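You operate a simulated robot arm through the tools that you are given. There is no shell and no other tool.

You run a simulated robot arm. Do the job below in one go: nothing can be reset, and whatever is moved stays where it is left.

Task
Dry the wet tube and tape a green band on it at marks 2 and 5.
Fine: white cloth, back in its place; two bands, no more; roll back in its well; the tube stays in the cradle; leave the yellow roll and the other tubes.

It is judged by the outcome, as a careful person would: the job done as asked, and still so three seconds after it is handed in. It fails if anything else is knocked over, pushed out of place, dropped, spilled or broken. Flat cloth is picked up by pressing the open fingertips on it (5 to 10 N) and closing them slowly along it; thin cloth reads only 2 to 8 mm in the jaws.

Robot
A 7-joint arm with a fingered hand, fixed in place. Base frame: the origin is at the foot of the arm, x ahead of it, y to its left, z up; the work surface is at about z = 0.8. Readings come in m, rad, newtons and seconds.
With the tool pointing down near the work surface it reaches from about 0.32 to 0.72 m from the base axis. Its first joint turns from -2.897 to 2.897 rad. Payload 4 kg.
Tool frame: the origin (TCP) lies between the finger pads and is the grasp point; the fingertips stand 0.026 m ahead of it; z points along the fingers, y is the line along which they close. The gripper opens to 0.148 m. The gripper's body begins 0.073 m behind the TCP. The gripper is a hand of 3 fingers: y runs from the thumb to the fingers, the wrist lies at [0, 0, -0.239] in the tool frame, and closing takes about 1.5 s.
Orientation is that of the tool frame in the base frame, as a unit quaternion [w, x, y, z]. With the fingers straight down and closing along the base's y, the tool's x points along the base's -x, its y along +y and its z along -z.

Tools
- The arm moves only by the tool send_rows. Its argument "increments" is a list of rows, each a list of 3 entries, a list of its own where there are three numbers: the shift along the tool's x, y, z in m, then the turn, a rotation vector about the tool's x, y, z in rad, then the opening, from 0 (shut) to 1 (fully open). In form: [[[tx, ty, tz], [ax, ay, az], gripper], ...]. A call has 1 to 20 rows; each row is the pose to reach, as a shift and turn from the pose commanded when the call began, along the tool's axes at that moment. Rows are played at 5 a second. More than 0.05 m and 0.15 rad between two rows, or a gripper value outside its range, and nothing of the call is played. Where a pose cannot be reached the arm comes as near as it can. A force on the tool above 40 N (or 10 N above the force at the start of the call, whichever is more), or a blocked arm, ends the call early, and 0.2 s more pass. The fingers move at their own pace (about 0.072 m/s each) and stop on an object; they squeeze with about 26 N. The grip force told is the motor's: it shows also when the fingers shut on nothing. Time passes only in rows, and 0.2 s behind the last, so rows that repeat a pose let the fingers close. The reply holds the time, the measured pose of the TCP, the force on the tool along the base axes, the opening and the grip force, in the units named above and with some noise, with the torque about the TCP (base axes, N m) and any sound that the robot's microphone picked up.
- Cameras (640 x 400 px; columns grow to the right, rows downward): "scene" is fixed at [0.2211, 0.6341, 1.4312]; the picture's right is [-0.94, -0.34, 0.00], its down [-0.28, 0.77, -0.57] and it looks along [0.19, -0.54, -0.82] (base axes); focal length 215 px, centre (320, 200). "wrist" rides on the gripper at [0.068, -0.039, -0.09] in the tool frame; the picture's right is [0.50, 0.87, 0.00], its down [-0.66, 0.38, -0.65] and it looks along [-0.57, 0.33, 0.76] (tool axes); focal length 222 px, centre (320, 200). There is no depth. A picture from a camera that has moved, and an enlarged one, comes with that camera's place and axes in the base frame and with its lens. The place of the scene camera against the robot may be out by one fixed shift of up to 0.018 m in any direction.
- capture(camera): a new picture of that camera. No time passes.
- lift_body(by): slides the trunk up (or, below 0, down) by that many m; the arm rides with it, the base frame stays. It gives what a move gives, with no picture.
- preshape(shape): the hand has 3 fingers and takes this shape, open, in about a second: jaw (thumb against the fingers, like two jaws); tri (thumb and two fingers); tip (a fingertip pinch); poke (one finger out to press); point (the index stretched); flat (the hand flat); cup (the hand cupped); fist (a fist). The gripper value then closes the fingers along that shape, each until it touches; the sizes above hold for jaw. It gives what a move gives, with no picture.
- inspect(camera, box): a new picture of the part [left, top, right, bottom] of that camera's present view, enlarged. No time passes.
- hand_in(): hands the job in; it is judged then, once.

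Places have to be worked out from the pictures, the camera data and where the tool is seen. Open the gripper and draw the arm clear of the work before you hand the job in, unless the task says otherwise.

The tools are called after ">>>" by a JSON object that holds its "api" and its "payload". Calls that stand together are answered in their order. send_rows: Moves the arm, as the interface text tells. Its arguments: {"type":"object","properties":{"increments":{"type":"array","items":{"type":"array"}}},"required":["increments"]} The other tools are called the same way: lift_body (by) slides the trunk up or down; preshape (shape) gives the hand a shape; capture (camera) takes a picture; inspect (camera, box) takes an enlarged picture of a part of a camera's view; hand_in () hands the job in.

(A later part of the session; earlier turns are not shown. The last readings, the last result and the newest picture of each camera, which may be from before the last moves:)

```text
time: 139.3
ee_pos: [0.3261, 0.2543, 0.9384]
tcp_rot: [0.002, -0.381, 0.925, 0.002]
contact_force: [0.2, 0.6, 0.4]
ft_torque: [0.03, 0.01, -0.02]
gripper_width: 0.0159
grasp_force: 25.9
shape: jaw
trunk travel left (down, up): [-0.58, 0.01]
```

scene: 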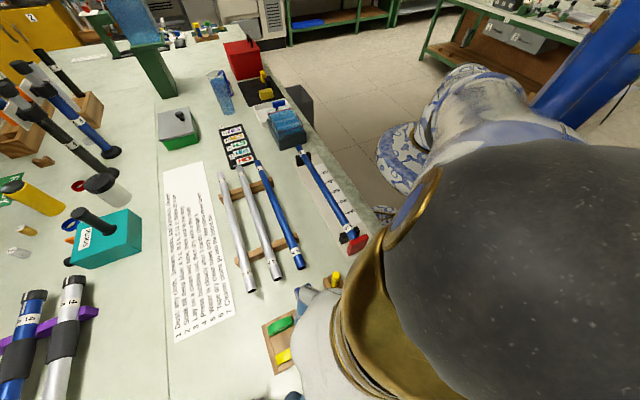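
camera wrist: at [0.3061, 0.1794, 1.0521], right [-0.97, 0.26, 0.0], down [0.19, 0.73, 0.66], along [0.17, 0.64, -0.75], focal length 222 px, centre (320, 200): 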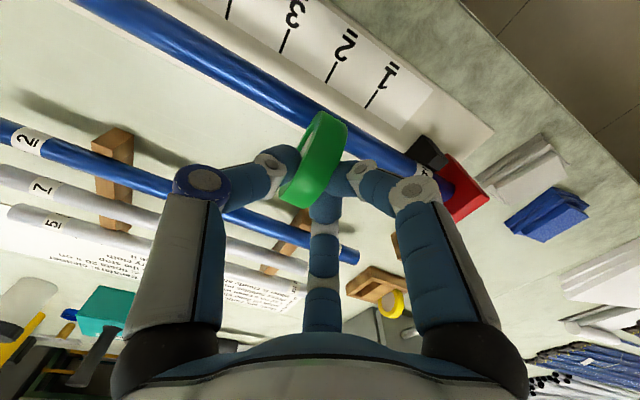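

No contact yet at 0.938; going down in 1 mm steps.

>>> {"api": "send_rows", "payload": {"increments": [[[0, 0, 0.001], [0, 0, 0], 0.0], [[0, 0, 0.002], [0, 0, 0], 0.0], [[0, 0, 0.003], [0, 0, 0], 0.0]]}}

```text
time: 140.1
ee_pos: [0.3253, 0.2553, 0.9353]
tcp_rot: [0.002, -0.383, 0.924, 0.002]
contact_force: [-0.5, 1.0, 3.2]
ft_torque: [-0.05, 0.01, 0.02]
gripper_width: 0.0162
grasp_force: 26.0
shape: jaw
trunk travel left (down, up): [-0.58, 0.01]
```

Contact (3.2 N). I'll hold it there briefly and look.

>>> {"api": "send_rows", "payload": {"increments": [[[0, 0, 0.0003], [0, 0, 0], 0.0], [[0, 0, 0.0003], [0, 0, 0], 0.0], [[0, 0, 0.0003], [0, 0, 0], 0.0], [[0, 0, 0.0003], [0, 0, 0], 0.0], [[0, 0, 0.0003], [0, 0, 0], 0.0]]}}

>>> {"api": "inspect", "payload": {"camera": "wrist", "box": [200, 0, 440, 220]}}

>>> {"api": "inspect", "payload": {"camera": "scene", "box": [300, 160, 370, 240]}}

```text
time: 141.3
ee_pos: [0.326, 0.2559, 0.9352]
tcp_rot: [0.003, -0.382, 0.924, 0.002]
contact_force: [-0.1, -0.1, 6.7]
ft_torque: [-0.03, -0.03, 0.02]
gripper_width: 0.0162
grasp_force: 26.4
shape: jaw
trunk travel left (down, up): [-0.58, 0.01]
```

```text
1.82 times, centred on (320, 110) of wrist
camera zoom: at [0.3065, 0.18, 1.0255], right [-0.97, 0.26, 0.0], down [0.19, 0.73, 0.66], along [0.17, 0.64, -0.75], focal length 404 px, centre (320, 364)
```

zoom: 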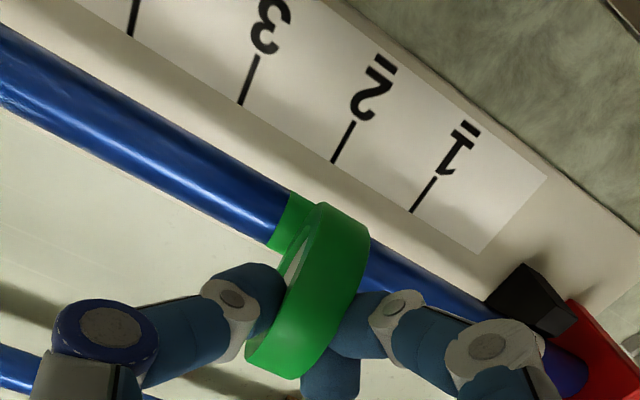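

```text
5.00 times, centred on (335, 200) of scene
camera zoom: at [0.2211, 0.6341, 1.4312], right [-0.94, -0.34, 0.0], down [-0.28, 0.77, -0.57], along [0.19, -0.54, -0.82], focal length 1074 px, centre (245, 200)
```

zoom: 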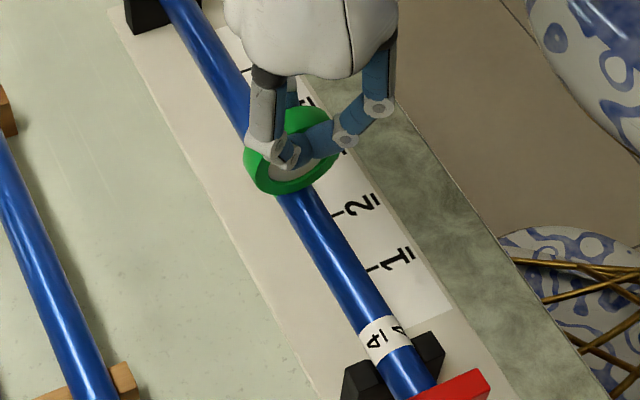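

A green band has appeared on the tube right at mark 2. Lifting straight off now and checking it.

>>> {"api": "send_rows", "payload": {"increments": [[[0, 0, -0.01], [0, 0, 0], 0.0], [[0, 0, -0.03], [0, 0, 0], 0.0], [[0, 0, -0.06], [0, 0, 0], 0.0], [[0, 0, -0.09], [0, 0, 0], 0.0], [[0, 0, -0.09], [0, 0, 0], 0.0]]}}

>>> {"api": "inspect", "payload": {"camera": "scene", "box": [290, 140, 370, 250]}}

>>> {"api": "capture", "payload": {"camera": "wrist"}}

```text
time: 142.5
ee_pos: [0.324, 0.2559, 1.0258]
tcp_rot: [0.002, -0.382, 0.924, 0.001]
contact_force: [0.0, 0.3, -0.7]
ft_torque: [-0.02, 0.0, -0.01]
gripper_width: 0.0164
grasp_force: 26.3
shape: jaw
trunk travel left (down, up): [-0.58, 0.01]
```

```text
3.64 times, centred on (330, 195) of scene
camera zoom: at [0.2211, 0.6341, 1.4312], right [-0.94, -0.34, 0.0], down [-0.28, 0.77, -0.57], along [0.19, -0.54, -0.82], focal length 781 px, centre (284, 218)
```

zoom: 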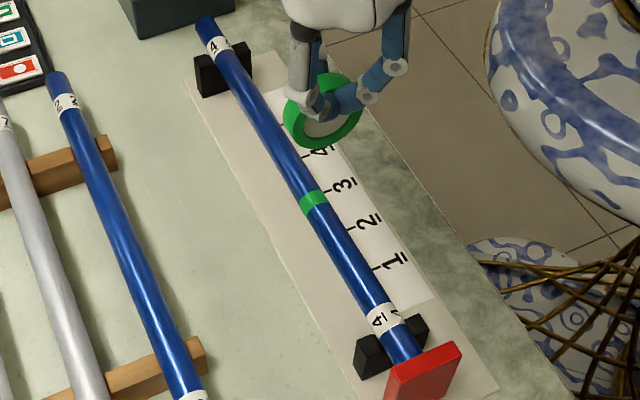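

```text
taken
camera wrist: at [0.3058, 0.1802, 1.1156], right [-0.97, 0.26, 0.0], down [0.2, 0.73, 0.66], along [0.17, 0.64, -0.75], focal length 222 px, centre (320, 200)
```

wrist: 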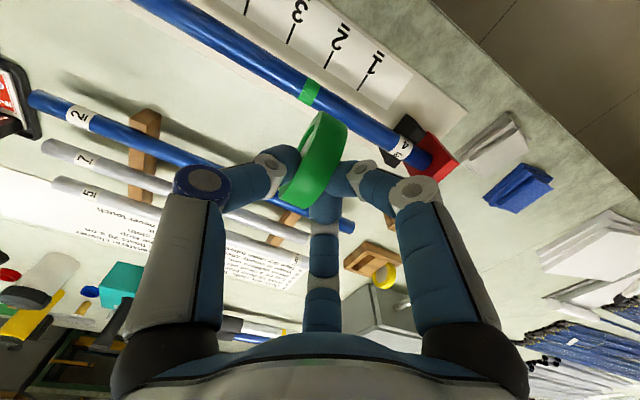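

The band is on. I'll zoom in to compare its position with tick 2 precisely.

>>> {"api": "inspect", "payload": {"camera": "wrist", "box": [250, 20, 410, 130]}}

```text
3.64 times, centred on (330, 75) of wrist
camera zoom: at [0.3058, 0.1802, 1.1156], right [-0.97, 0.26, 0.0], down [0.2, 0.73, 0.66], along [0.17, 0.64, -0.75], focal length 808 px, centre (284, 654)
```

zoom: 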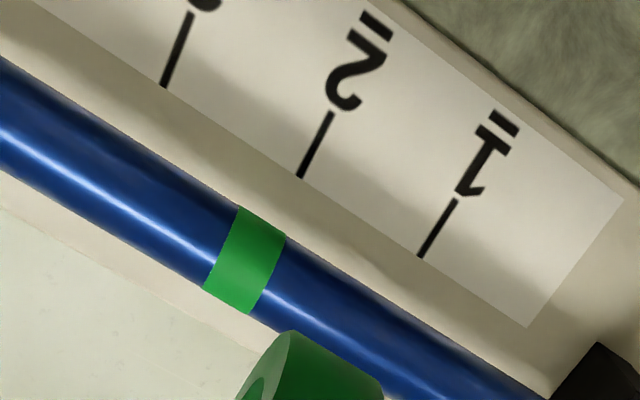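

By my estimate the band sits some millimetres to the far side of tick 2. I'll measure it independently from the scene camera.

>>> {"api": "inspect", "payload": {"camera": "scene", "box": [310, 175, 350, 220]}}

```text
8.89 times, centred on (330, 198) of scene
camera zoom: at [0.2211, 0.6341, 1.4312], right [-0.94, -0.34, 0.0], down [-0.28, 0.77, -0.57], along [0.19, -0.54, -0.82], focal length 1910 px, centre (231, 222)
```

zoom: 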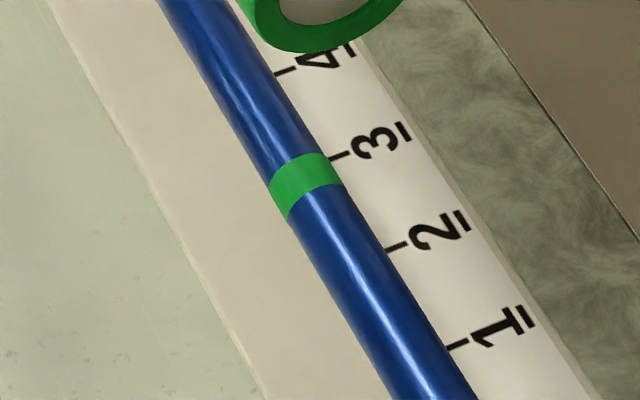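

Measured against tick 2 in the wrist view the band is a few mm (up to ~9) to the far side but still at mark 2: the roll touched with its thumb-side edge, about 15 mm thumb-side of the TCP. I'll use that offset so that the band at mark 5 lands right on its tick; moving over mark 5 now at height.

>>> {"api": "send_rows", "payload": {"increments": [[[0, -0.035, 0], [0, 0, 0], 0.0], [[0, -0.07, 0], [0, 0, 0], 0.0], [[0, -0.105, 0], [0, 0, 0], 0.0], [[0, -0.1402, 0], [0, 0, 0], 0.0], [[0, -0.1402, 0], [0, 0, 0], 0.0]]}}

>>> {"api": "capture", "payload": {"camera": "wrist"}}

>>> {"api": "inspect", "payload": {"camera": "wrist", "box": [200, 0, 440, 150]}}

```text
time: 143.7
ee_pos: [0.4246, 0.1557, 1.0259]
tcp_rot: [0.002, -0.383, 0.924, 0.002]
contact_force: [-0.7, 0.4, -1.5]
ft_torque: [-0.02, 0.02, -0.06]
gripper_width: 0.0162
grasp_force: 26.0
shape: jaw
trunk travel left (down, up): [-0.58, 0.01]
```

```text
taken
camera wrist: at [0.4055, 0.0808, 1.1154], right [-0.97, 0.26, 0.0], down [0.19, 0.73, 0.66], along [0.17, 0.64, -0.75], focal length 222 px, centre (320, 200)
```

wrist: 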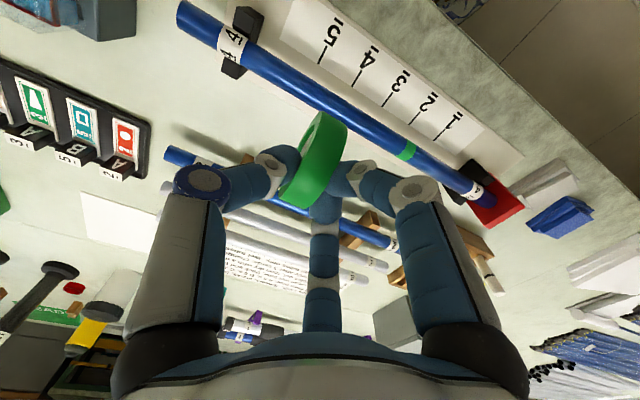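

```text
2.67 times, centred on (320, 75) of wrist
camera zoom: at [0.4055, 0.0808, 1.1154], right [-0.97, 0.26, 0.0], down [0.19, 0.73, 0.66], along [0.17, 0.64, -0.75], focal length 592 px, centre (320, 533)
```

zoom: 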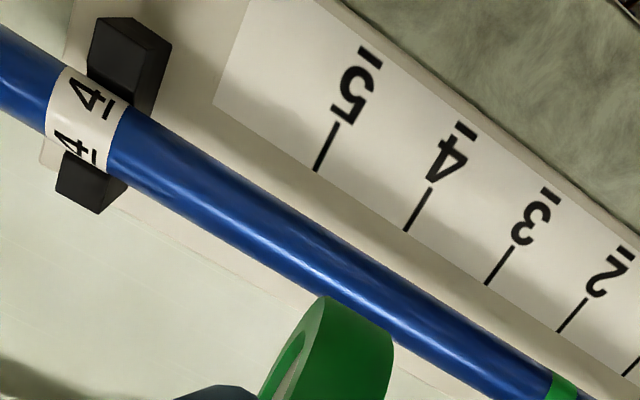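

Tick 5 is at s≈0.270 and, with the calibrated offset, the hand is exactly positioned (TCP s≈0.255). Descending to just above the tube.

>>> {"api": "send_rows", "payload": {"increments": [[[0, 0, 0.03], [0, 0, 0], 0.0], [[0, 0, 0.06], [0, 0, 0], 0.0], [[0, 0, 0.08], [0, 0, 0], 0.0], [[0, 0, 0.086], [0, 0, 0], 0.0], [[0, 0, 0.086], [0, 0, 0], 0.0]]}}

>>> {"api": "inspect", "payload": {"camera": "wrist", "box": [200, 0, 440, 220]}}

```text
time: 144.9
ee_pos: [0.4239, 0.1558, 0.9401]
tcp_rot: [0.002, -0.382, 0.924, 0.001]
contact_force: [-0.7, 0.2, -0.7]
ft_torque: [0.04, 0.05, 0.02]
gripper_width: 0.0161
grasp_force: 25.9
shape: jaw
trunk travel left (down, up): [-0.58, 0.01]
```

```text
1.82 times, centred on (320, 110) of wrist
camera zoom: at [0.4049, 0.0809, 1.0286], right [-0.97, 0.26, 0.0], down [0.19, 0.73, 0.66], along [0.17, 0.64, -0.75], focal length 404 px, centre (320, 364)
```

zoom: 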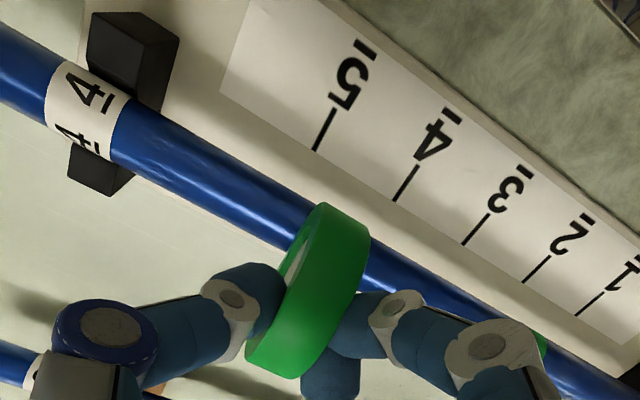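

Just above the tube and well aligned. Touching down in 1 mm steps.

>>> {"api": "send_rows", "payload": {"increments": [[[0, 0, 0.001], [0, 0, 0], 0.0], [[0, 0, 0.002], [0, 0, 0], 0.0], [[0, 0, 0.003], [0, 0, 0], 0.0]]}}

```text
time: 145.7
ee_pos: [0.4247, 0.1557, 0.9364]
tcp_rot: [0.001, -0.382, 0.924, 0.001]
contact_force: [0.5, -0.3, 0.4]
ft_torque: [-0.03, -0.02, -0.01]
gripper_width: 0.0161
grasp_force: 26.5
shape: jaw
trunk travel left (down, up): [-0.58, 0.01]
```

Not yet in contact; 1–2 mm more.

>>> {"api": "send_rows", "payload": {"increments": [[[0, 0, 0.001], [0, 0, 0], 0.0], [[0, 0, 0.0018], [0, 0, 0], 0.0]]}}

```text
time: 146.3
ee_pos: [0.4242, 0.1556, 0.9355]
tcp_rot: [0.003, -0.382, 0.924, 0.002]
contact_force: [-1.0, -0.1, 7.8]
ft_torque: [-0.08, -0.05, 0.01]
gripper_width: 0.0161
grasp_force: 25.9
shape: jaw
trunk travel left (down, up): [-0.58, 0.01]
```

7.8 N contact. Holding for about a second, as before.

>>> {"api": "send_rows", "payload": {"increments": [[[0, 0, -0.0002], [0, 0, 0], 0.0], [[0, 0, -0.0002], [0, 0, 0], 0.0], [[0, 0, -0.0002], [0, 0, 0], 0.0], [[0, 0, -0.0002], [0, 0, 0], 0.0], [[0, 0, -0.0002], [0, 0, 0], 0.0]]}}

>>> {"api": "inspect", "payload": {"camera": "wrist", "box": [200, 0, 440, 220]}}

```text
time: 147.5
ee_pos: [0.4241, 0.1557, 0.9347]
tcp_rot: [0.001, -0.383, 0.924, 0.003]
contact_force: [-0.6, 1.0, 11.6]
ft_torque: [-0.05, -0.04, -0.04]
gripper_width: 0.016
grasp_force: 26.0
shape: jaw
trunk travel left (down, up): [-0.58, 0.01]
```

```text
1.82 times, centred on (320, 110) of wrist
camera zoom: at [0.405, 0.0806, 1.0244], right [-0.97, 0.26, 0.0], down [0.19, 0.73, 0.66], along [0.17, 0.64, -0.75], focal length 404 px, centre (320, 364)
```

zoom: 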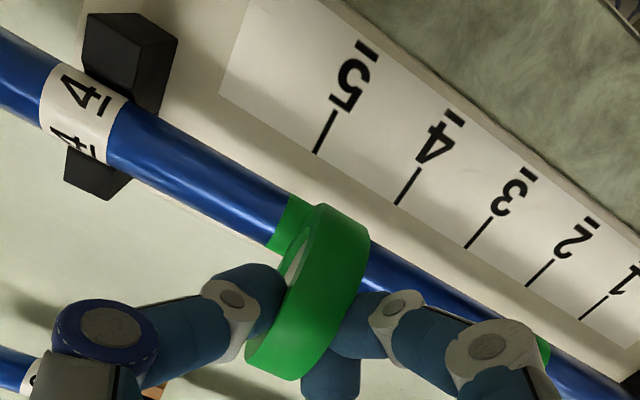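

The second band appeared at mark 5. Lifting straight off and checking both bands.

>>> {"api": "send_rows", "payload": {"increments": [[[0, 0, -0.01], [0, 0, 0], 0.0], [[0, 0, -0.04], [0, 0, 0], 0.0], [[0, 0, -0.08], [0, 0, 0], 0.0], [[0, 0, -0.11], [0, 0, 0], 0.0], [[0, 0, -0.11], [0, 0, 0], 0.0]]}}

>>> {"api": "inspect", "payload": {"camera": "scene", "box": [290, 140, 370, 250]}}

>>> {"api": "inspect", "payload": {"camera": "wrist", "box": [240, 20, 400, 130]}}

>>> {"api": "capture", "payload": {"camera": "wrist"}}

```text
time: 148.7
ee_pos: [0.4246, 0.1563, 1.0449]
tcp_rot: [0.003, -0.382, 0.924, 0.001]
contact_force: [0.5, -0.1, -0.1]
ft_torque: [0.02, 0.0, 0.02]
gripper_width: 0.0161
grasp_force: 26.0
shape: jaw
trunk travel left (down, up): [-0.58, 0.01]
```

```text
3.64 times, centred on (330, 195) of scene
camera zoom: at [0.2211, 0.6341, 1.4312], right [-0.94, -0.34, 0.0], down [-0.28, 0.77, -0.57], along [0.19, -0.54, -0.82], focal length 781 px, centre (284, 218)
```

zoom: 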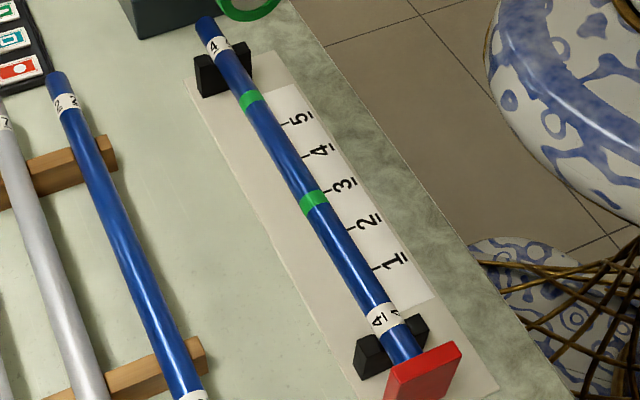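

```text
3.64 times, centred on (320, 75) of wrist
camera zoom: at [0.4044, 0.081, 1.1342], right [-0.97, 0.26, 0.0], down [0.2, 0.73, 0.66], along [0.17, 0.64, -0.75], focal length 808 px, centre (320, 654)
```

zoom: 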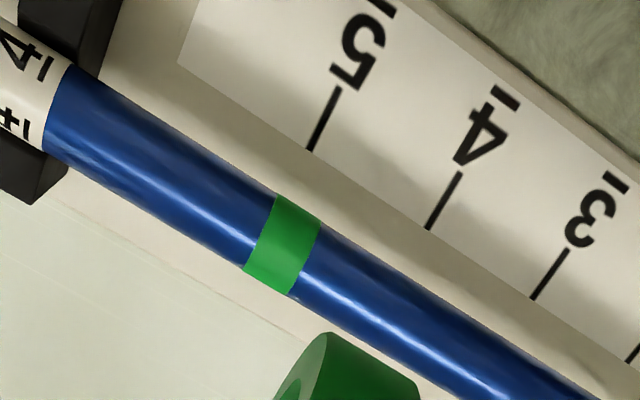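

```text
taken
camera wrist: at [0.4044, 0.081, 1.1342], right [-0.97, 0.26, 0.0], down [0.2, 0.73, 0.66], along [0.17, 0.64, -0.75], focal length 222 px, centre (320, 200)
```

wrist: 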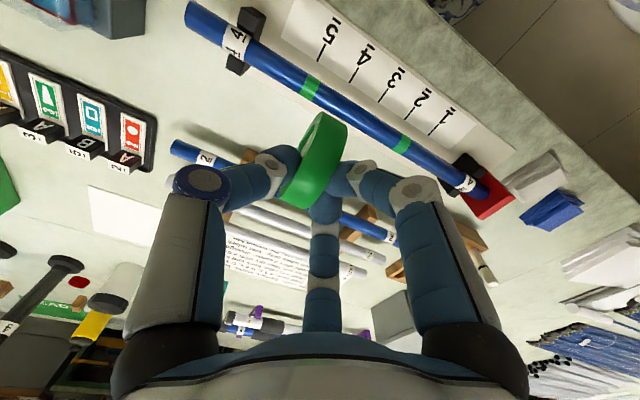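

Both bands are on: at mark 5 within ~1 mm of the tick, at mark 2 just beside its tick. Now I carry the roll back toward the tray at height.

>>> {"api": "send_rows", "payload": {"increments": [[[-0.014, 0.038, -0.01], [0, 0, 0], 0.0], [[-0.028, 0.076, -0.01], [0, 0, 0], 0.0], [[-0.042, 0.114, -0.01], [0, 0, 0], 0.0], [[-0.056, 0.152, -0.01], [0, 0, 0], 0.0], [[-0.07, 0.19, -0.01], [0, 0, 0], 0.0], [[-0.084, 0.228, -0.01], [0, 0, 0], 0.0], [[-0.098, 0.266, -0.01], [0, 0, 0], 0.0], [[-0.112, 0.304, -0.01], [0, 0, 0], 0.0], [[-0.126, 0.342, -0.01], [0, 0, 0], 0.0], [[-0.14, 0.38, -0.01], [0, 0, 0], 0.0], [[-0.154, 0.4184, -0.01], [0, 0, 0], 0.0], [[-0.154, 0.4184, -0.01], [0, 0, 0], 0.0]]}}

```text
time: 151.3
ee_pos: [0.2381, 0.5592, 1.0555]
tcp_rot: [0.002, -0.383, 0.924, 0.002]
contact_force: [-0.5, 0.3, -0.5]
ft_torque: [-0.01, 0.0, 0.03]
gripper_width: 0.016
grasp_force: 25.7
shape: jaw
trunk travel left (down, up): [-0.58, 0.01]
```

At the staging point. Leaning the hand by 20° again for the reach to the tray.

>>> {"api": "send_rows", "payload": {"increments": [[[0, 0, 0], [0, -0.12, 0], 0.0], [[0, 0, 0], [0, -0.24, 0], 0.0], [[0, 0, 0], [0, -0.349, 0], 0.0], [[0, 0, 0], [0, -0.349, 0], 0.0]]}}

```text
time: 152.3
ee_pos: [0.2387, 0.5604, 1.0545]
tcp_rot: [0.163, -0.376, 0.91, 0.068]
contact_force: [0.5, -0.6, -0.5]
ft_torque: [-0.04, 0.02, 0.01]
gripper_width: 0.0161
grasp_force: 26.4
shape: jaw
trunk travel left (down, up): [-0.58, 0.01]
```

Leaned. Moving out above the empty well, still a few cm high.

>>> {"api": "send_rows", "payload": {"increments": [[[-0.0132, 0.0006, 0.0368], [0, 0, 0], 0.0], [[-0.0265, 0.0013, 0.0736], [0, 0, 0], 0.0], [[-0.0397, 0.002, 0.1104], [0, 0, 0], 0.0], [[-0.0529, 0.0026, 0.1472], [0, 0, 0], 0.0], [[-0.0529, 0.0026, 0.1472], [0, 0, 0], 0.0]]}}

>>> {"api": "capture", "payload": {"camera": "wrist"}}

>>> {"api": "inspect", "payload": {"camera": "wrist", "box": [230, 0, 470, 200]}}

>>> {"api": "inspect", "payload": {"camera": "scene", "box": [240, 270, 340, 390]}}

```text
time: 153.5
ee_pos: [0.3065, 0.6321, 0.9353]
tcp_rot: [0.162, -0.376, 0.91, 0.068]
contact_force: [-0.9, 0.1, -1.0]
ft_torque: [0.01, 0.01, -0.01]
gripper_width: 0.016
grasp_force: 26.1
shape: jaw
trunk travel left (down, up): [-0.58, 0.01]
```

```text
taken
camera wrist: at [0.2686, 0.5387, 0.9971], right [-0.94, 0.28, -0.17], down [0.01, 0.54, 0.84], along [0.33, 0.79, -0.51], focal length 222 px, centre (320, 200)
```

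wrist: 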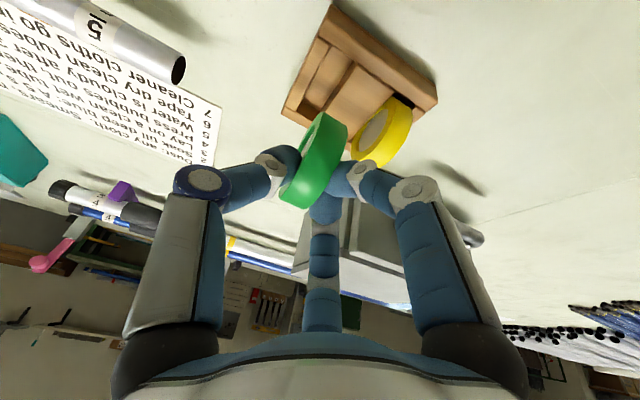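

```text
2.00 times, centred on (350, 100) of wrist
camera zoom: at [0.2686, 0.5387, 0.9971], right [-0.94, 0.28, -0.17], down [0.01, 0.54, 0.84], along [0.33, 0.79, -0.51], focal length 444 px, centre (260, 400)
```

zoom: 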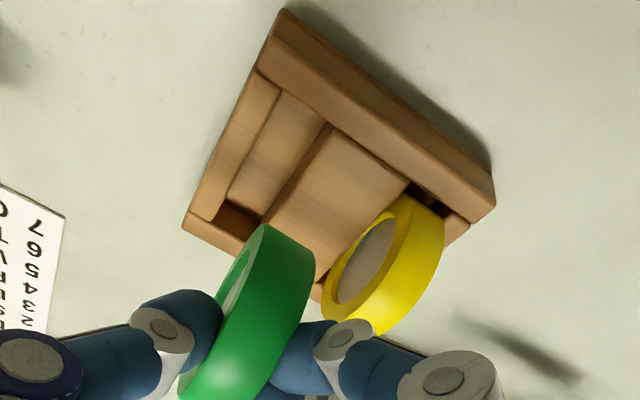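

```text
3.33 times, centred on (290, 330) of scene
camera zoom: at [0.2211, 0.6341, 1.4312], right [-0.94, -0.34, 0.0], down [-0.28, 0.77, -0.57], along [0.19, -0.54, -0.82], focal length 716 px, centre (420, -233)
```

zoom: 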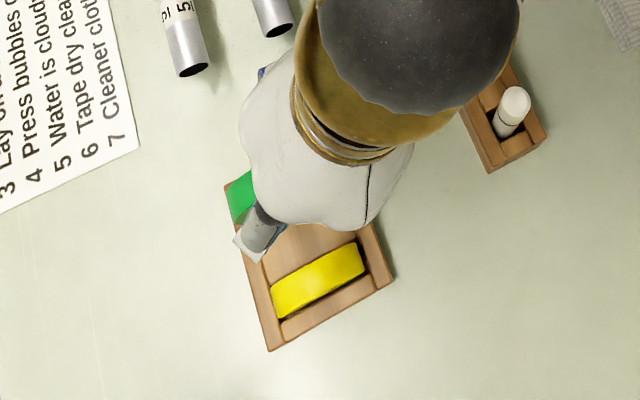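

The empty well is right below the roll and the tray is unmoved. Lowering vertically with a small correction to the exact pick-up line.

>>> {"api": "send_rows", "payload": {"increments": [[[0.0035, 0, 0.0146], [0, 0, 0], 0.0], [[0.0087, 0, 0.0287], [0, 0, 0], 0.0], [[0.0138, 0, 0.0428], [0, 0, 0], 0.0], [[0.0138, 0, 0.0428], [0, 0, 0], 0.0]]}}

>>> {"api": "inspect", "payload": {"camera": "wrist", "box": [200, 20, 440, 220]}}

```text
time: 154.5
ee_pos: [0.3077, 0.6332, 0.8906]
tcp_rot: [0.163, -0.376, 0.91, 0.068]
contact_force: [0.5, 0.1, 1.9]
ft_torque: [0.02, 0.0, -0.03]
gripper_width: 0.016
grasp_force: 25.9
shape: jaw
trunk travel left (down, up): [-0.58, 0.01]
```

```text
2.00 times, centred on (320, 120) of wrist
camera zoom: at [0.2698, 0.5402, 0.9519], right [-0.94, 0.28, -0.17], down [0.01, 0.54, 0.84], along [0.33, 0.79, -0.51], focal length 444 px, centre (320, 360)
```

zoom: 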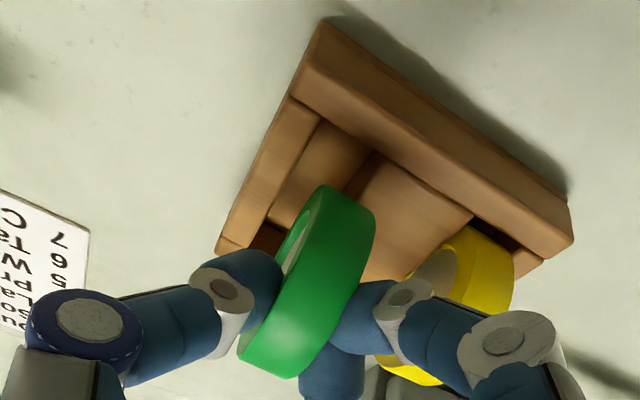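

Still free. Continuing down slowly toward the pick-up height.

>>> {"api": "send_rows", "payload": {"increments": [[[0.0014, 0, 0.0038], [0, 0, 0], 0.0], [[0.0028, 0, 0.0075], [0, 0, 0], 0.0], [[0.0042, 0, 0.0113], [0, 0, 0], 0.0]]}}

```text
time: 155.3
ee_pos: [0.3088, 0.6322, 0.882]
tcp_rot: [0.164, -0.376, 0.909, 0.069]
contact_force: [1.0, -4.5, 23.1]
ft_torque: [-0.04, -0.21, 0.0]
gripper_width: 0.0182
grasp_force: 26.1
shape: jaw
trunk travel left (down, up): [-0.58, 0.01]
```

The roll's yellow-side edge is resting on the middle block (23 N, contact on that side). I'll lift 8 mm, shift 4 mm toward the thumb side, and look.

>>> {"api": "send_rows", "payload": {"increments": [[[-0.0028, 0, -0.0075], [0, 0, 0], 0.0], [[-0.0028, -0.002, -0.0075], [0, 0, 0], 0.0], [[-0.0028, -0.004, -0.0075], [0, 0, 0], 0.0]]}}

>>> {"api": "inspect", "payload": {"camera": "wrist", "box": [200, 40, 440, 240]}}

>>> {"api": "inspect", "payload": {"camera": "scene", "box": [250, 290, 330, 380]}}

```text
time: 156.1
ee_pos: [0.3112, 0.6314, 0.8866]
tcp_rot: [0.161, -0.376, 0.91, 0.068]
contact_force: [-0.1, 0.0, -0.8]
ft_torque: [0.0, 0.0, 0.0]
gripper_width: 0.0166
grasp_force: 25.7
shape: jaw
trunk travel left (down, up): [-0.58, 0.01]
```

```text
2.00 times, centred on (320, 140) of wrist
camera zoom: at [0.2733, 0.5376, 0.948], right [-0.94, 0.28, -0.17], down [0.01, 0.54, 0.84], along [0.33, 0.79, -0.51], focal length 444 px, centre (320, 320)
```

zoom: 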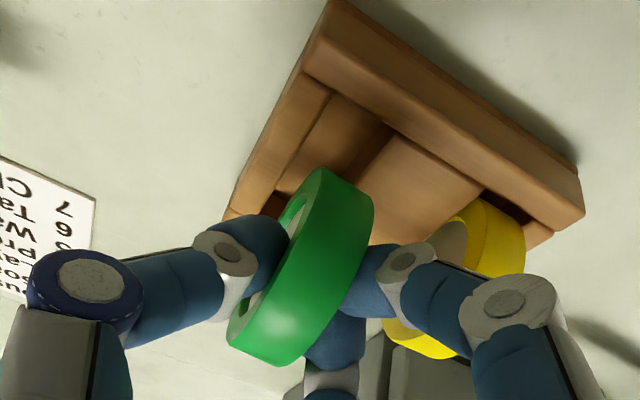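

```text
4.44 times, centred on (290, 335) of scene
camera zoom: at [0.2211, 0.6341, 1.4312], right [-0.94, -0.34, 0.0], down [-0.28, 0.77, -0.57], along [0.19, -0.54, -0.82], focal length 955 px, centre (453, -400)
```

zoom: 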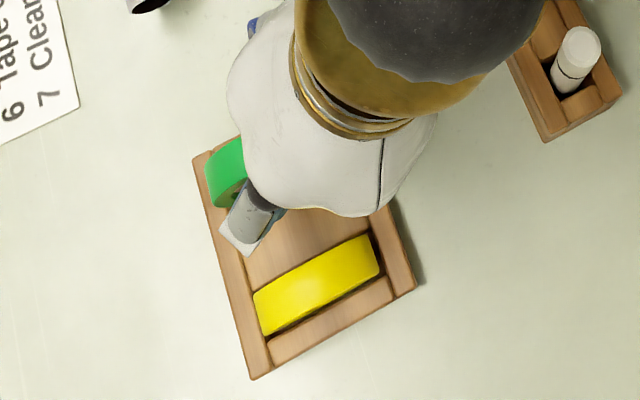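

The roll slipped up ~1 cm in the grip and is yawed a few degrees relative to the slot (slot plane ≈49°, roll ≈42°). I'll turn the hand about 6° around the vertical to line it up, then look again.

>>> {"api": "send_rows", "payload": {"increments": [[[0.0, 0, -0.001], [-0.018, 0, -0.049], 0.0], [[0.0, 0, -0.001], [-0.0365, 0, -0.0986], 0.0], [[0.0, 0, -0.001], [-0.0365, 0, -0.0986], 0.0]]}}

>>> {"api": "inspect", "payload": {"camera": "wrist", "box": [220, 40, 420, 200]}}

```text
time: 156.9
ee_pos: [0.3118, 0.6307, 0.888]
tcp_rot: [0.158, -0.424, 0.888, 0.077]
contact_force: [-0.2, -0.6, -0.2]
ft_torque: [0.03, 0.0, 0.01]
gripper_width: 0.017
grasp_force: 25.7
shape: jaw
trunk travel left (down, up): [-0.58, 0.01]
```

```text
2.50 times, centred on (320, 120) of wrist
camera zoom: at [0.2832, 0.5335, 0.9492], right [-0.97, 0.18, -0.17], down [-0.05, 0.54, 0.84], along [0.24, 0.82, -0.51], focal length 555 px, centre (320, 400)
```

zoom: 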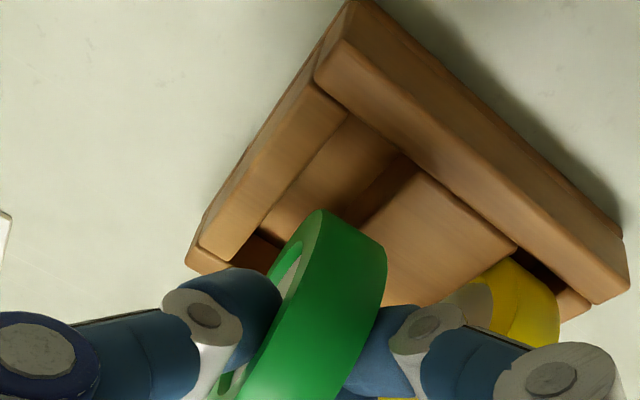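

The roll's plane now matches the slot (≈47.7°) and it is centred over it. Lowering in small steps.

>>> {"api": "send_rows", "payload": {"increments": [[[0.0014, 0, 0.0037], [0, 0, 0], 0.0], [[0.0028, 0, 0.0075], [0, 0, 0], 0.0]]}}

```text
time: 157.5
ee_pos: [0.3123, 0.6316, 0.8817]
tcp_rot: [0.159, -0.424, 0.888, 0.078]
contact_force: [0.8, -0.5, 1.6]
ft_torque: [0.02, 0.0, 0.02]
gripper_width: 0.0168
grasp_force: 26.6
shape: jaw
trunk travel left (down, up): [-0.58, 0.01]
```

Free so far at 0.882. Continuing 3 mm at a time.

>>> {"api": "send_rows", "payload": {"increments": [[[0.0005, 0, 0.0014], [0, 0, 0], 0.0], [[0.001, 0, 0.0028], [0, 0, 0], 0.0]]}}

```text
time: 158.1
ee_pos: [0.3108, 0.6302, 0.8793]
tcp_rot: [0.16, -0.423, 0.888, 0.078]
contact_force: [0.3, -2.4, 17.1]
ft_torque: [0.05, -0.1, 0.04]
gripper_width: 0.0171
grasp_force: 25.8
shape: jaw
trunk travel left (down, up): [-0.58, 0.01]
```

Again touching the middle block on the yellow side by ~2–3 mm. Up a little, shift 3 mm toward the end wall, and lower again.

>>> {"api": "send_rows", "payload": {"increments": [[[-0.0017, 0, -0.0047], [0, 0, 0], 0.0], [[-0.0017, -0.003, -0.0047], [0, 0, 0], 0.0], [[-0.001, -0.003, -0.0028], [0, 0, 0], 0.0], [[-0.0003, -0.003, -0.0009], [0, 0, 0], 0.0]]}}

```text
time: 159.1
ee_pos: [0.313, 0.6286, 0.8799]
tcp_rot: [0.16, -0.422, 0.889, 0.076]
contact_force: [1.0, -1.5, 10.5]
ft_torque: [0.01, -0.02, -0.02]
gripper_width: 0.017
grasp_force: 26.1
shape: jaw
trunk travel left (down, up): [-0.58, 0.01]
```

Still bearing on the same side. Let me look at both views to judge the remaining misalignment.

>>> {"api": "send_rows", "payload": {"increments": [[[-0.0014, 0, -0.0038], [0, 0, 0], 0.0], [[-0.0014, 0, -0.0038], [0, 0, 0], 0.0]]}}

>>> {"api": "inspect", "payload": {"camera": "wrist", "box": [220, 60, 420, 220]}}

>>> {"api": "inspect", "payload": {"camera": "scene", "box": [255, 300, 315, 360]}}

```text
time: 159.7
ee_pos: [0.3133, 0.6294, 0.8818]
tcp_rot: [0.158, -0.424, 0.889, 0.076]
contact_force: [0.2, 0.0, -0.2]
ft_torque: [0.01, 0.03, -0.04]
gripper_width: 0.0167
grasp_force: 25.6
shape: jaw
trunk travel left (down, up): [-0.58, 0.01]
```

```text
2.50 times, centred on (320, 140) of wrist
camera zoom: at [0.2856, 0.5316, 0.943], right [-0.97, 0.18, -0.17], down [-0.05, 0.54, 0.84], along [0.24, 0.82, -0.51], focal length 555 px, centre (320, 350)
```

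zoom: 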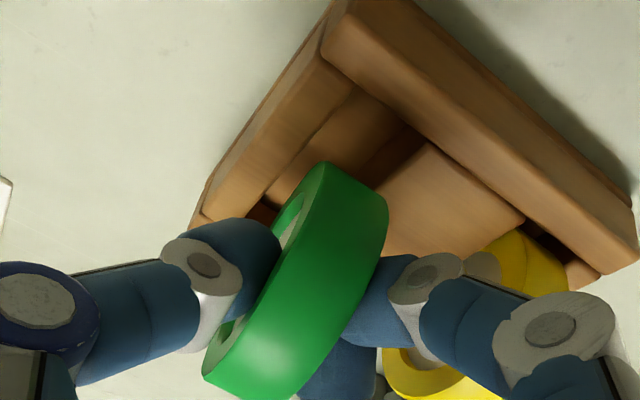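

```text
6.67 times, centred on (285, 330) of scene
camera zoom: at [0.2211, 0.6341, 1.4312], right [-0.94, -0.34, 0.0], down [-0.28, 0.77, -0.57], along [0.19, -0.54, -0.82], focal length 1432 px, centre (553, -667)
```

zoom: 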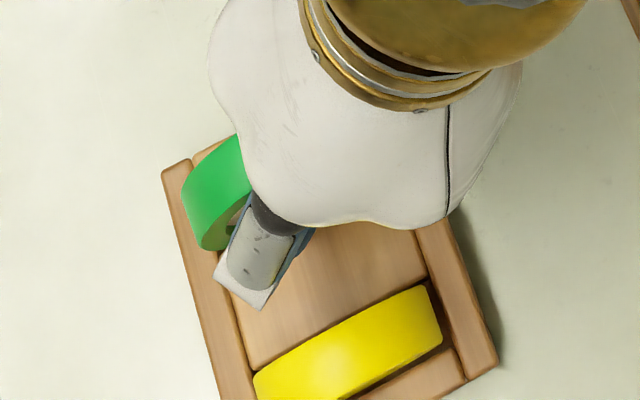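

The slot spans about 23 mm and the roll ~21 mm, and contact keeps coming on the yellow side, so the roll's bottom leans that way slightly. Shifting 2 mm more toward the end wall and trying again.

>>> {"api": "send_rows", "payload": {"increments": [[[0, -0.002, 0], [0, 0, 0], 0.0], [[0.0007, -0.002, 0.0019], [0, 0, 0], 0.0], [[0.0012, -0.002, 0.0033], [0, 0, 0], 0.0]]}}

```text
time: 160.5
ee_pos: [0.3137, 0.6286, 0.8797]
tcp_rot: [0.159, -0.423, 0.889, 0.077]
contact_force: [0.1, -1.8, 3.1]
ft_torque: [0.04, -0.04, 0.03]
gripper_width: 0.017
grasp_force: 26.8
shape: jaw
trunk travel left (down, up): [-0.58, 0.01]
```

Only 3 N now. Lowering a little more.

>>> {"api": "send_rows", "payload": {"increments": [[[0.0005, 0, 0.0014], [0, 0, 0], 0.0], [[0.0007, 0, 0.0019], [0, 0, 0], 0.0]]}}

```text
time: 161.1
ee_pos: [0.3146, 0.6269, 0.8789]
tcp_rot: [0.159, -0.423, 0.889, 0.077]
contact_force: [-1.4, -4.3, 10.6]
ft_torque: [0.04, -0.07, -0.01]
gripper_width: 0.0173
grasp_force: 26.1
shape: jaw
trunk travel left (down, up): [-0.58, 0.01]
```

The evidence (edge contact on the tube, contact on the yellow side here) says the roll leans, bottom toward the yellow side. I'll lift 8 mm, tip the hand 5° the other way about its x axis, recentre over the slot, and look.

>>> {"api": "send_rows", "payload": {"increments": [[[-0.0014, 0, -0.0037], [0, 0, 0], 0.0], [[-0.0028, 0.002, -0.0075], [0.04, 0, 0], 0.0], [[-0.0028, 0.005, -0.0075], [0.087, 0, 0], 0.0], [[-0.0028, 0.005, -0.0075], [0.087, 0, 0], 0.0]]}}

>>> {"api": "inspect", "payload": {"camera": "scene", "box": [255, 300, 315, 360]}}

>>> {"api": "inspect", "payload": {"camera": "wrist", "box": [220, 60, 420, 220]}}

```text
time: 162.1
ee_pos: [0.3111, 0.6316, 0.8843]
tcp_rot: [0.177, -0.416, 0.891, 0.038]
contact_force: [-0.4, 0.0, -0.7]
ft_torque: [-0.02, -0.02, -0.03]
gripper_width: 0.017
grasp_force: 25.8
shape: jaw
trunk travel left (down, up): [-0.58, 0.01]
```

```text
6.67 times, centred on (285, 330) of scene
camera zoom: at [0.2211, 0.6341, 1.4312], right [-0.94, -0.34, 0.0], down [-0.28, 0.77, -0.57], along [0.19, -0.54, -0.82], focal length 1432 px, centre (553, -667)
```

zoom: 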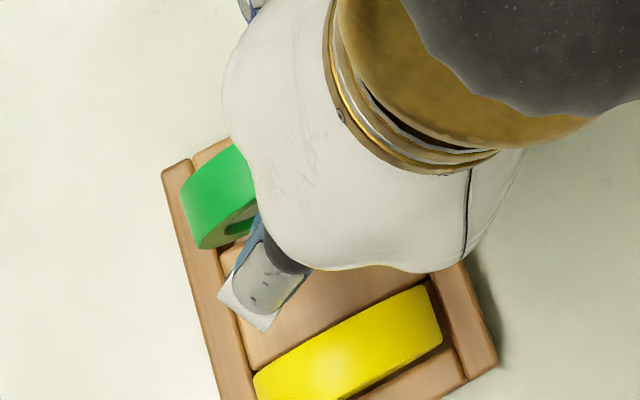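

```text
2.50 times, centred on (320, 140) of wrist
camera zoom: at [0.2762, 0.5381, 0.9483], right [-0.95, 0.2, -0.24], down [-0.08, 0.58, 0.81], along [0.3, 0.79, -0.54], focal length 555 px, centre (320, 350)
```

zoom: 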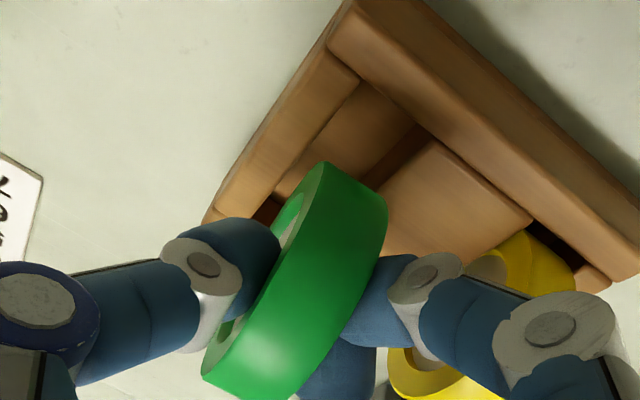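

The roll now should be more upright over the slot (its centre at v'≈0.1885, slot centre 0.189). Lowering gently again.

>>> {"api": "send_rows", "payload": {"increments": [[[0.001, 0.0002, 0.0028], [0, 0, 0], 0.0], [[0.0017, 0.0004, 0.0047], [0, 0, 0], 0.0]]}}

```text
time: 162.7
ee_pos: [0.311, 0.6311, 0.8789]
tcp_rot: [0.177, -0.416, 0.891, 0.038]
contact_force: [0.9, -0.5, 0.7]
ft_torque: [-0.03, 0.02, -0.02]
gripper_width: 0.0172
grasp_force: 25.5
shape: jaw
trunk travel left (down, up): [-0.58, 0.01]
```

Free at 0.879 where it touched before. Continuing down 2 mm at a time.

>>> {"api": "send_rows", "payload": {"increments": [[[0.0007, 0.0002, 0.0019], [0, 0, 0], 0.0], [[0.0014, 0.0003, 0.0037], [0, 0, 0], 0.0]]}}

```text
time: 163.3
ee_pos: [0.3113, 0.6314, 0.8754]
tcp_rot: [0.178, -0.416, 0.891, 0.037]
contact_force: [1.0, 0.4, -0.7]
ft_torque: [0.0, 0.02, 0.0]
gripper_width: 0.0167
grasp_force: 26.1
shape: jaw
trunk travel left (down, up): [-0.58, 0.01]
```

It is entering the slot freely (0.875, no force). Continuing.

>>> {"api": "send_rows", "payload": {"increments": [[[0.0007, 0.0002, 0.0019], [0, 0, 0], 0.0], [[0.0014, 0.0003, 0.0037], [0, 0, 0], 0.0]]}}

```text
time: 163.9
ee_pos: [0.311, 0.6313, 0.8718]
tcp_rot: [0.177, -0.416, 0.891, 0.037]
contact_force: [-0.2, -0.4, 0.2]
ft_torque: [-0.05, -0.01, -0.03]
gripper_width: 0.0167
grasp_force: 26.4
shape: jaw
trunk travel left (down, up): [-0.58, 0.01]
```

Still free at 0.872. Continuing in 4 mm steps.

>>> {"api": "send_rows", "payload": {"increments": [[[0.0007, 0.0002, 0.0019], [0, 0, 0], 0.0], [[0.0014, 0.0003, 0.0037], [0, 0, 0], 0.0]]}}

```text
time: 164.5
ee_pos: [0.31, 0.6313, 0.8665]
tcp_rot: [0.177, -0.416, 0.891, 0.038]
contact_force: [0.7, -1.3, 0.6]
ft_torque: [-0.05, -0.03, -0.07]
gripper_width: 0.017
grasp_force: 26.1
shape: jaw
trunk travel left (down, up): [-0.58, 0.01]
```

Good, 0.8665 and essentially no force. Another few millimetres.

>>> {"api": "send_rows", "payload": {"increments": [[[0.0007, 0.0002, 0.0019], [0, 0, 0], 0.0], [[0.001, 0.0002, 0.0028], [0, 0, 0], 0.0]]}}

```text
time: 165.1
ee_pos: [0.31, 0.6316, 0.864]
tcp_rot: [0.177, -0.416, 0.891, 0.038]
contact_force: [0.9, -1.5, -0.2]
ft_torque: [-0.03, -0.04, -0.03]
gripper_width: 0.017
grasp_force: 26.0
shape: jaw
trunk travel left (down, up): [-0.58, 0.01]
```

Still only light side force. Two more millimetres at a time.

>>> {"api": "send_rows", "payload": {"increments": [[[0.0004, 0.0001, 0.001], [0, 0, 0], 0.0], [[0.0007, 0.0002, 0.0019], [0, 0, 0], 0.0]]}}

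>>> {"api": "inspect", "payload": {"camera": "wrist", "box": [220, 60, 420, 220]}}

>>> {"api": "inspect", "payload": {"camera": "scene", "box": [255, 300, 315, 360]}}

```text
time: 165.7
ee_pos: [0.3107, 0.6317, 0.8624]
tcp_rot: [0.177, -0.416, 0.891, 0.038]
contact_force: [1.7, -0.9, 0.7]
ft_torque: [-0.03, -0.07, -0.07]
gripper_width: 0.0168
grasp_force: 25.6
shape: jaw
trunk travel left (down, up): [-0.58, 0.01]
```

```text
2.50 times, centred on (320, 140) of wrist
camera zoom: at [0.2759, 0.5378, 0.9262], right [-0.95, 0.2, -0.24], down [-0.08, 0.58, 0.81], along [0.3, 0.79, -0.54], focal length 555 px, centre (320, 350)
```

zoom: 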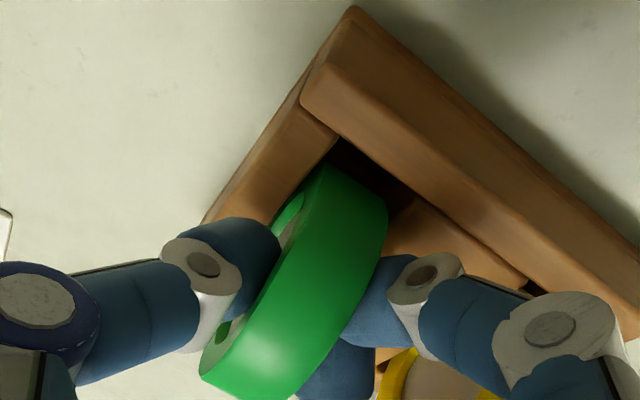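

```text
6.67 times, centred on (285, 330) of scene
camera zoom: at [0.2211, 0.6341, 1.4312], right [-0.94, -0.34, 0.0], down [-0.28, 0.77, -0.57], along [0.19, -0.54, -0.82], focal length 1432 px, centre (553, -667)
```

zoom: 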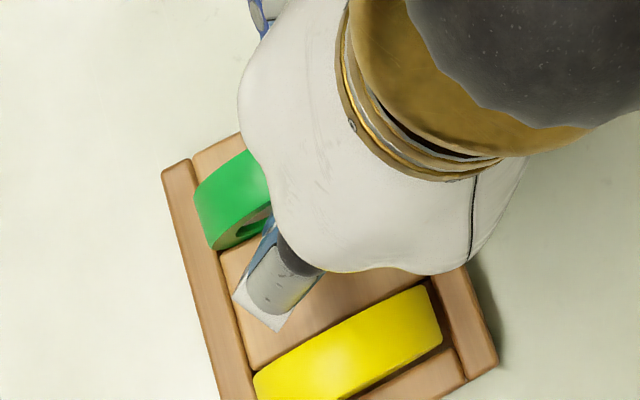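

The roll is now well inside its slot in both views. Lowering the last couple of millimetres to seat it.

>>> {"api": "send_rows", "payload": {"increments": [[[0.0004, 0.0001, 0.001], [0, 0, 0], 0.0], [[0.0007, 0.0002, 0.0019], [0, 0, 0], 0.0]]}}

```text
time: 166.3
ee_pos: [0.3097, 0.6316, 0.8607]
tcp_rot: [0.176, -0.416, 0.891, 0.039]
contact_force: [0.5, -1.4, 2.2]
ft_torque: [-0.03, -0.1, -0.02]
gripper_width: 0.0168
grasp_force: 25.6
shape: jaw
trunk travel left (down, up): [-0.58, 0.01]
```

>>> {"api": "send_rows", "payload": {"increments": [[[0.0004, 0.0001, 0.001], [0, 0, 0], 0.0], [[0.0005, 0.0001, 0.0015], [0, 0, 0], 0.0]]}}

```text
time: 166.9
ee_pos: [0.3102, 0.6325, 0.8608]
tcp_rot: [0.177, -0.415, 0.891, 0.038]
contact_force: [0.7, -0.3, 13.2]
ft_torque: [-0.04, -0.15, -0.05]
gripper_width: 0.017
grasp_force: 26.7
shape: jaw
trunk travel left (down, up): [-0.58, 0.01]
```

Seated: 13 N vertical at just the expected height. Easing the pressure and opening the fingers slowly.

>>> {"api": "send_rows", "payload": {"increments": [[[-0.0003, 0, -0.0008], [0, 0, 0], 0.05], [[-0.0003, 0, -0.0008], [0, 0, 0], 0.12], [[-0.0003, 0, -0.0008], [0, 0, 0], 0.2], [[-0.0003, 0, -0.0008], [0, 0, 0], 0.28], [[-0.0003, 0, -0.0008], [0, 0, 0], 0.36], [[-0.0003, 0, -0.0008], [0, 0, 0], 0.42]]}}

>>> {"api": "inspect", "payload": {"camera": "wrist", "box": [200, 60, 440, 240]}}

>>> {"api": "inspect", "payload": {"camera": "scene", "box": [255, 300, 315, 360]}}

```text
time: 168.3
ee_pos: [0.311, 0.6326, 0.8595]
tcp_rot: [0.177, -0.415, 0.892, 0.037]
contact_force: [1.3, 0.2, 5.6]
ft_torque: [-0.03, -0.02, 0.02]
gripper_width: 0.0598
grasp_force: 0.0
shape: jaw
trunk travel left (down, up): [-0.58, 0.01]
```

```text
2.22 times, centred on (320, 150) of wrist
camera zoom: at [0.2769, 0.5382, 0.9234], right [-0.95, 0.2, -0.24], down [-0.08, 0.58, 0.81], along [0.3, 0.79, -0.54], focal length 494 px, centre (320, 311)
```

zoom: 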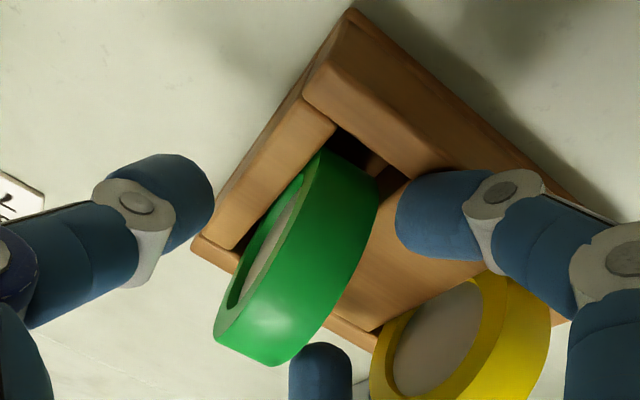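

```text
6.67 times, centred on (285, 330) of scene
camera zoom: at [0.2211, 0.6341, 1.4312], right [-0.94, -0.34, 0.0], down [-0.28, 0.77, -0.57], along [0.19, -0.54, -0.82], focal length 1432 px, centre (553, -667)
```

zoom: 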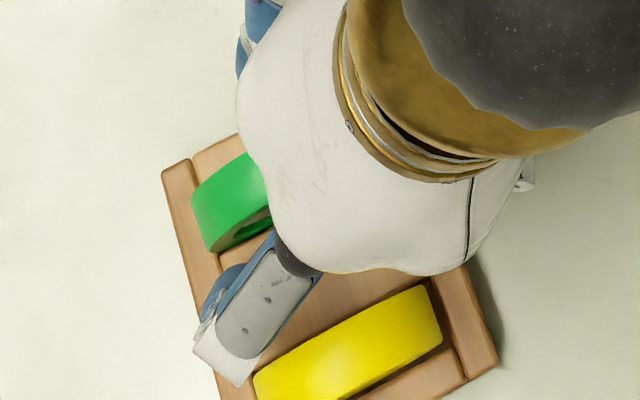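

Released; the roll stays upright in its well. One fingertip is brushing the wood (5.6 N), so I'll rise straight up right away.

>>> {"api": "send_rows", "payload": {"increments": [[[-0.0035, -0.0008, -0.0093], [0, 0, 0], 0.42], [[-0.0069, -0.0016, -0.0187], [0, 0, 0], 0.42], [[-0.0139, -0.0032, -0.0374], [0, 0, 0], 0.42], [[-0.0208, -0.0048, -0.056], [0, 0, 0], 0.42], [[-0.0278, -0.0064, -0.0747], [0, 0, 0], 0.42], [[-0.0278, -0.0064, -0.0747], [0, 0, 0], 0.42]]}}

>>> {"api": "capture", "payload": {"camera": "wrist"}}

>>> {"api": "inspect", "payload": {"camera": "wrist", "box": [240, 0, 440, 180]}}

```text
time: 169.7
ee_pos: [0.31, 0.6319, 0.9398]
tcp_rot: [0.176, -0.417, 0.891, 0.038]
contact_force: [0.5, 0.5, 0.0]
ft_torque: [0.03, 0.0, 0.03]
gripper_width: 0.062
grasp_force: 0.1
shape: jaw
trunk travel left (down, up): [-0.58, 0.01]
```

```text
taken
camera wrist: at [0.2751, 0.5383, 1.0036], right [-0.95, 0.2, -0.24], down [-0.08, 0.58, 0.81], along [0.3, 0.79, -0.54], focal length 222 px, centre (320, 200)
```

wrist: 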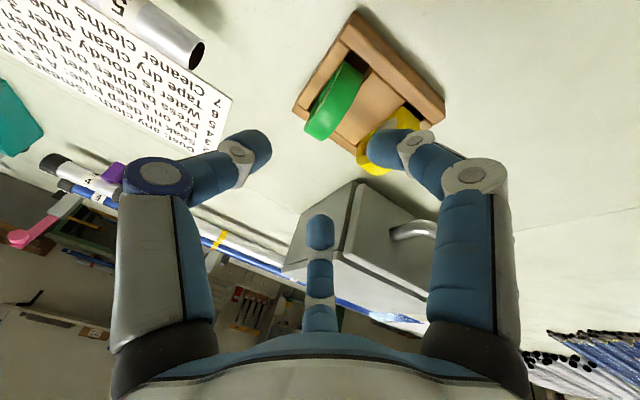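

```text
2.22 times, centred on (340, 90) of wrist
camera zoom: at [0.2751, 0.5383, 1.0036], right [-0.95, 0.2, -0.24], down [-0.08, 0.58, 0.81], along [0.3, 0.79, -0.54], focal length 494 px, centre (276, 444)
```

zoom: 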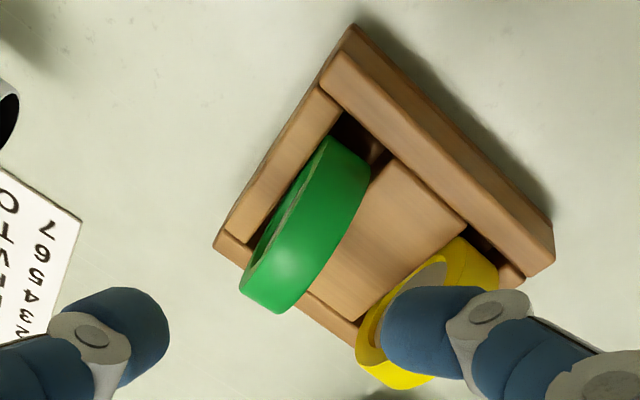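

The green roll is back upright in its well, yellow untouched. Now withdrawing up and inward, then standing the hand upright.

>>> {"api": "send_rows", "payload": {"increments": [[[-0.0139, -0.0032, -0.0374], [0, 0, 0], 0.42], [[-0.0208, -0.0048, -0.056], [0, 0, 0], 0.42], [[0.0025, -0.003, -0.0648], [0, 0, 0], 0.42], [[0.0258, -0.0011, -0.0736], [0, 0, 0], 0.42], [[0.0491, 0.0007, -0.0825], [0, 0, 0], 0.42], [[0.0724, 0.0025, -0.0913], [0, 0, 0], 0.42], [[0.0724, 0.0025, -0.0913], [-0.04, 0.12, 0], 0.42], [[0.0724, 0.0025, -0.0913], [-0.08, 0.24, 0], 0.42], [[0.0724, 0.0025, -0.0913], [-0.087, 0.35, 0], 0.42], [[0.0724, 0.0025, -0.0913], [-0.087, 0.35, 0], 0.42]]}}

>>> {"api": "capture", "payload": {"camera": "scene"}}

```text
time: 171.9
ee_pos: [0.2399, 0.5605, 0.9995]
tcp_rot: [0.001, -0.423, 0.906, 0.003]
contact_force: [0.1, -0.2, 0.5]
ft_torque: [-0.02, -0.01, 0.01]
gripper_width: 0.0621
grasp_force: 0.0
shape: jaw
trunk travel left (down, up): [-0.58, 0.01]
```

```text
taken
```

scene: 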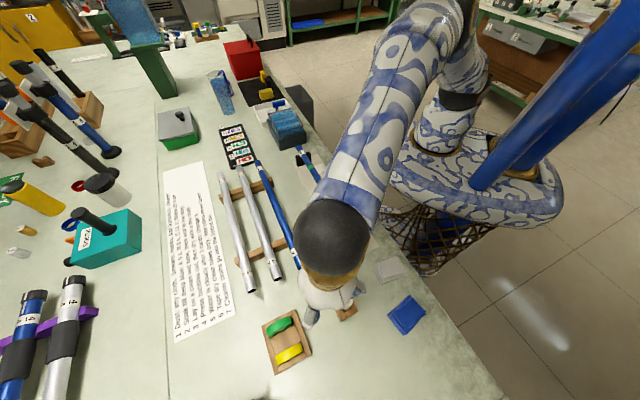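

Everything looks in place. I'll raise the hand and move it back to a clear position high above the bench, opening the gripper.

>>> {"api": "send_rows", "payload": {"increments": [[[0, 0, -0.045], [0, 0, 0], 0.5], [[0, 0, -0.09], [0, 0, 0], 0.6], [[0.01, -0.02, -0.13], [0, 0, 0], 0.7], [[0.028, -0.058, -0.15], [0, 0, 0], 0.8], [[0.046, -0.097, -0.165], [0, 0, 0], 0.9], [[0.064, -0.136, -0.175], [0, 0, 0], 1.0], [[0.082, -0.174, -0.18], [0, 0, 0], 1.0], [[0.1, -0.212, -0.185], [0, 0, 0], 1.0], [[0.1222, -0.2588, -0.19], [0, 0, 0], 1.0]]}}

```text
refused: row 9 steps farther than a row can; nothing moved
```

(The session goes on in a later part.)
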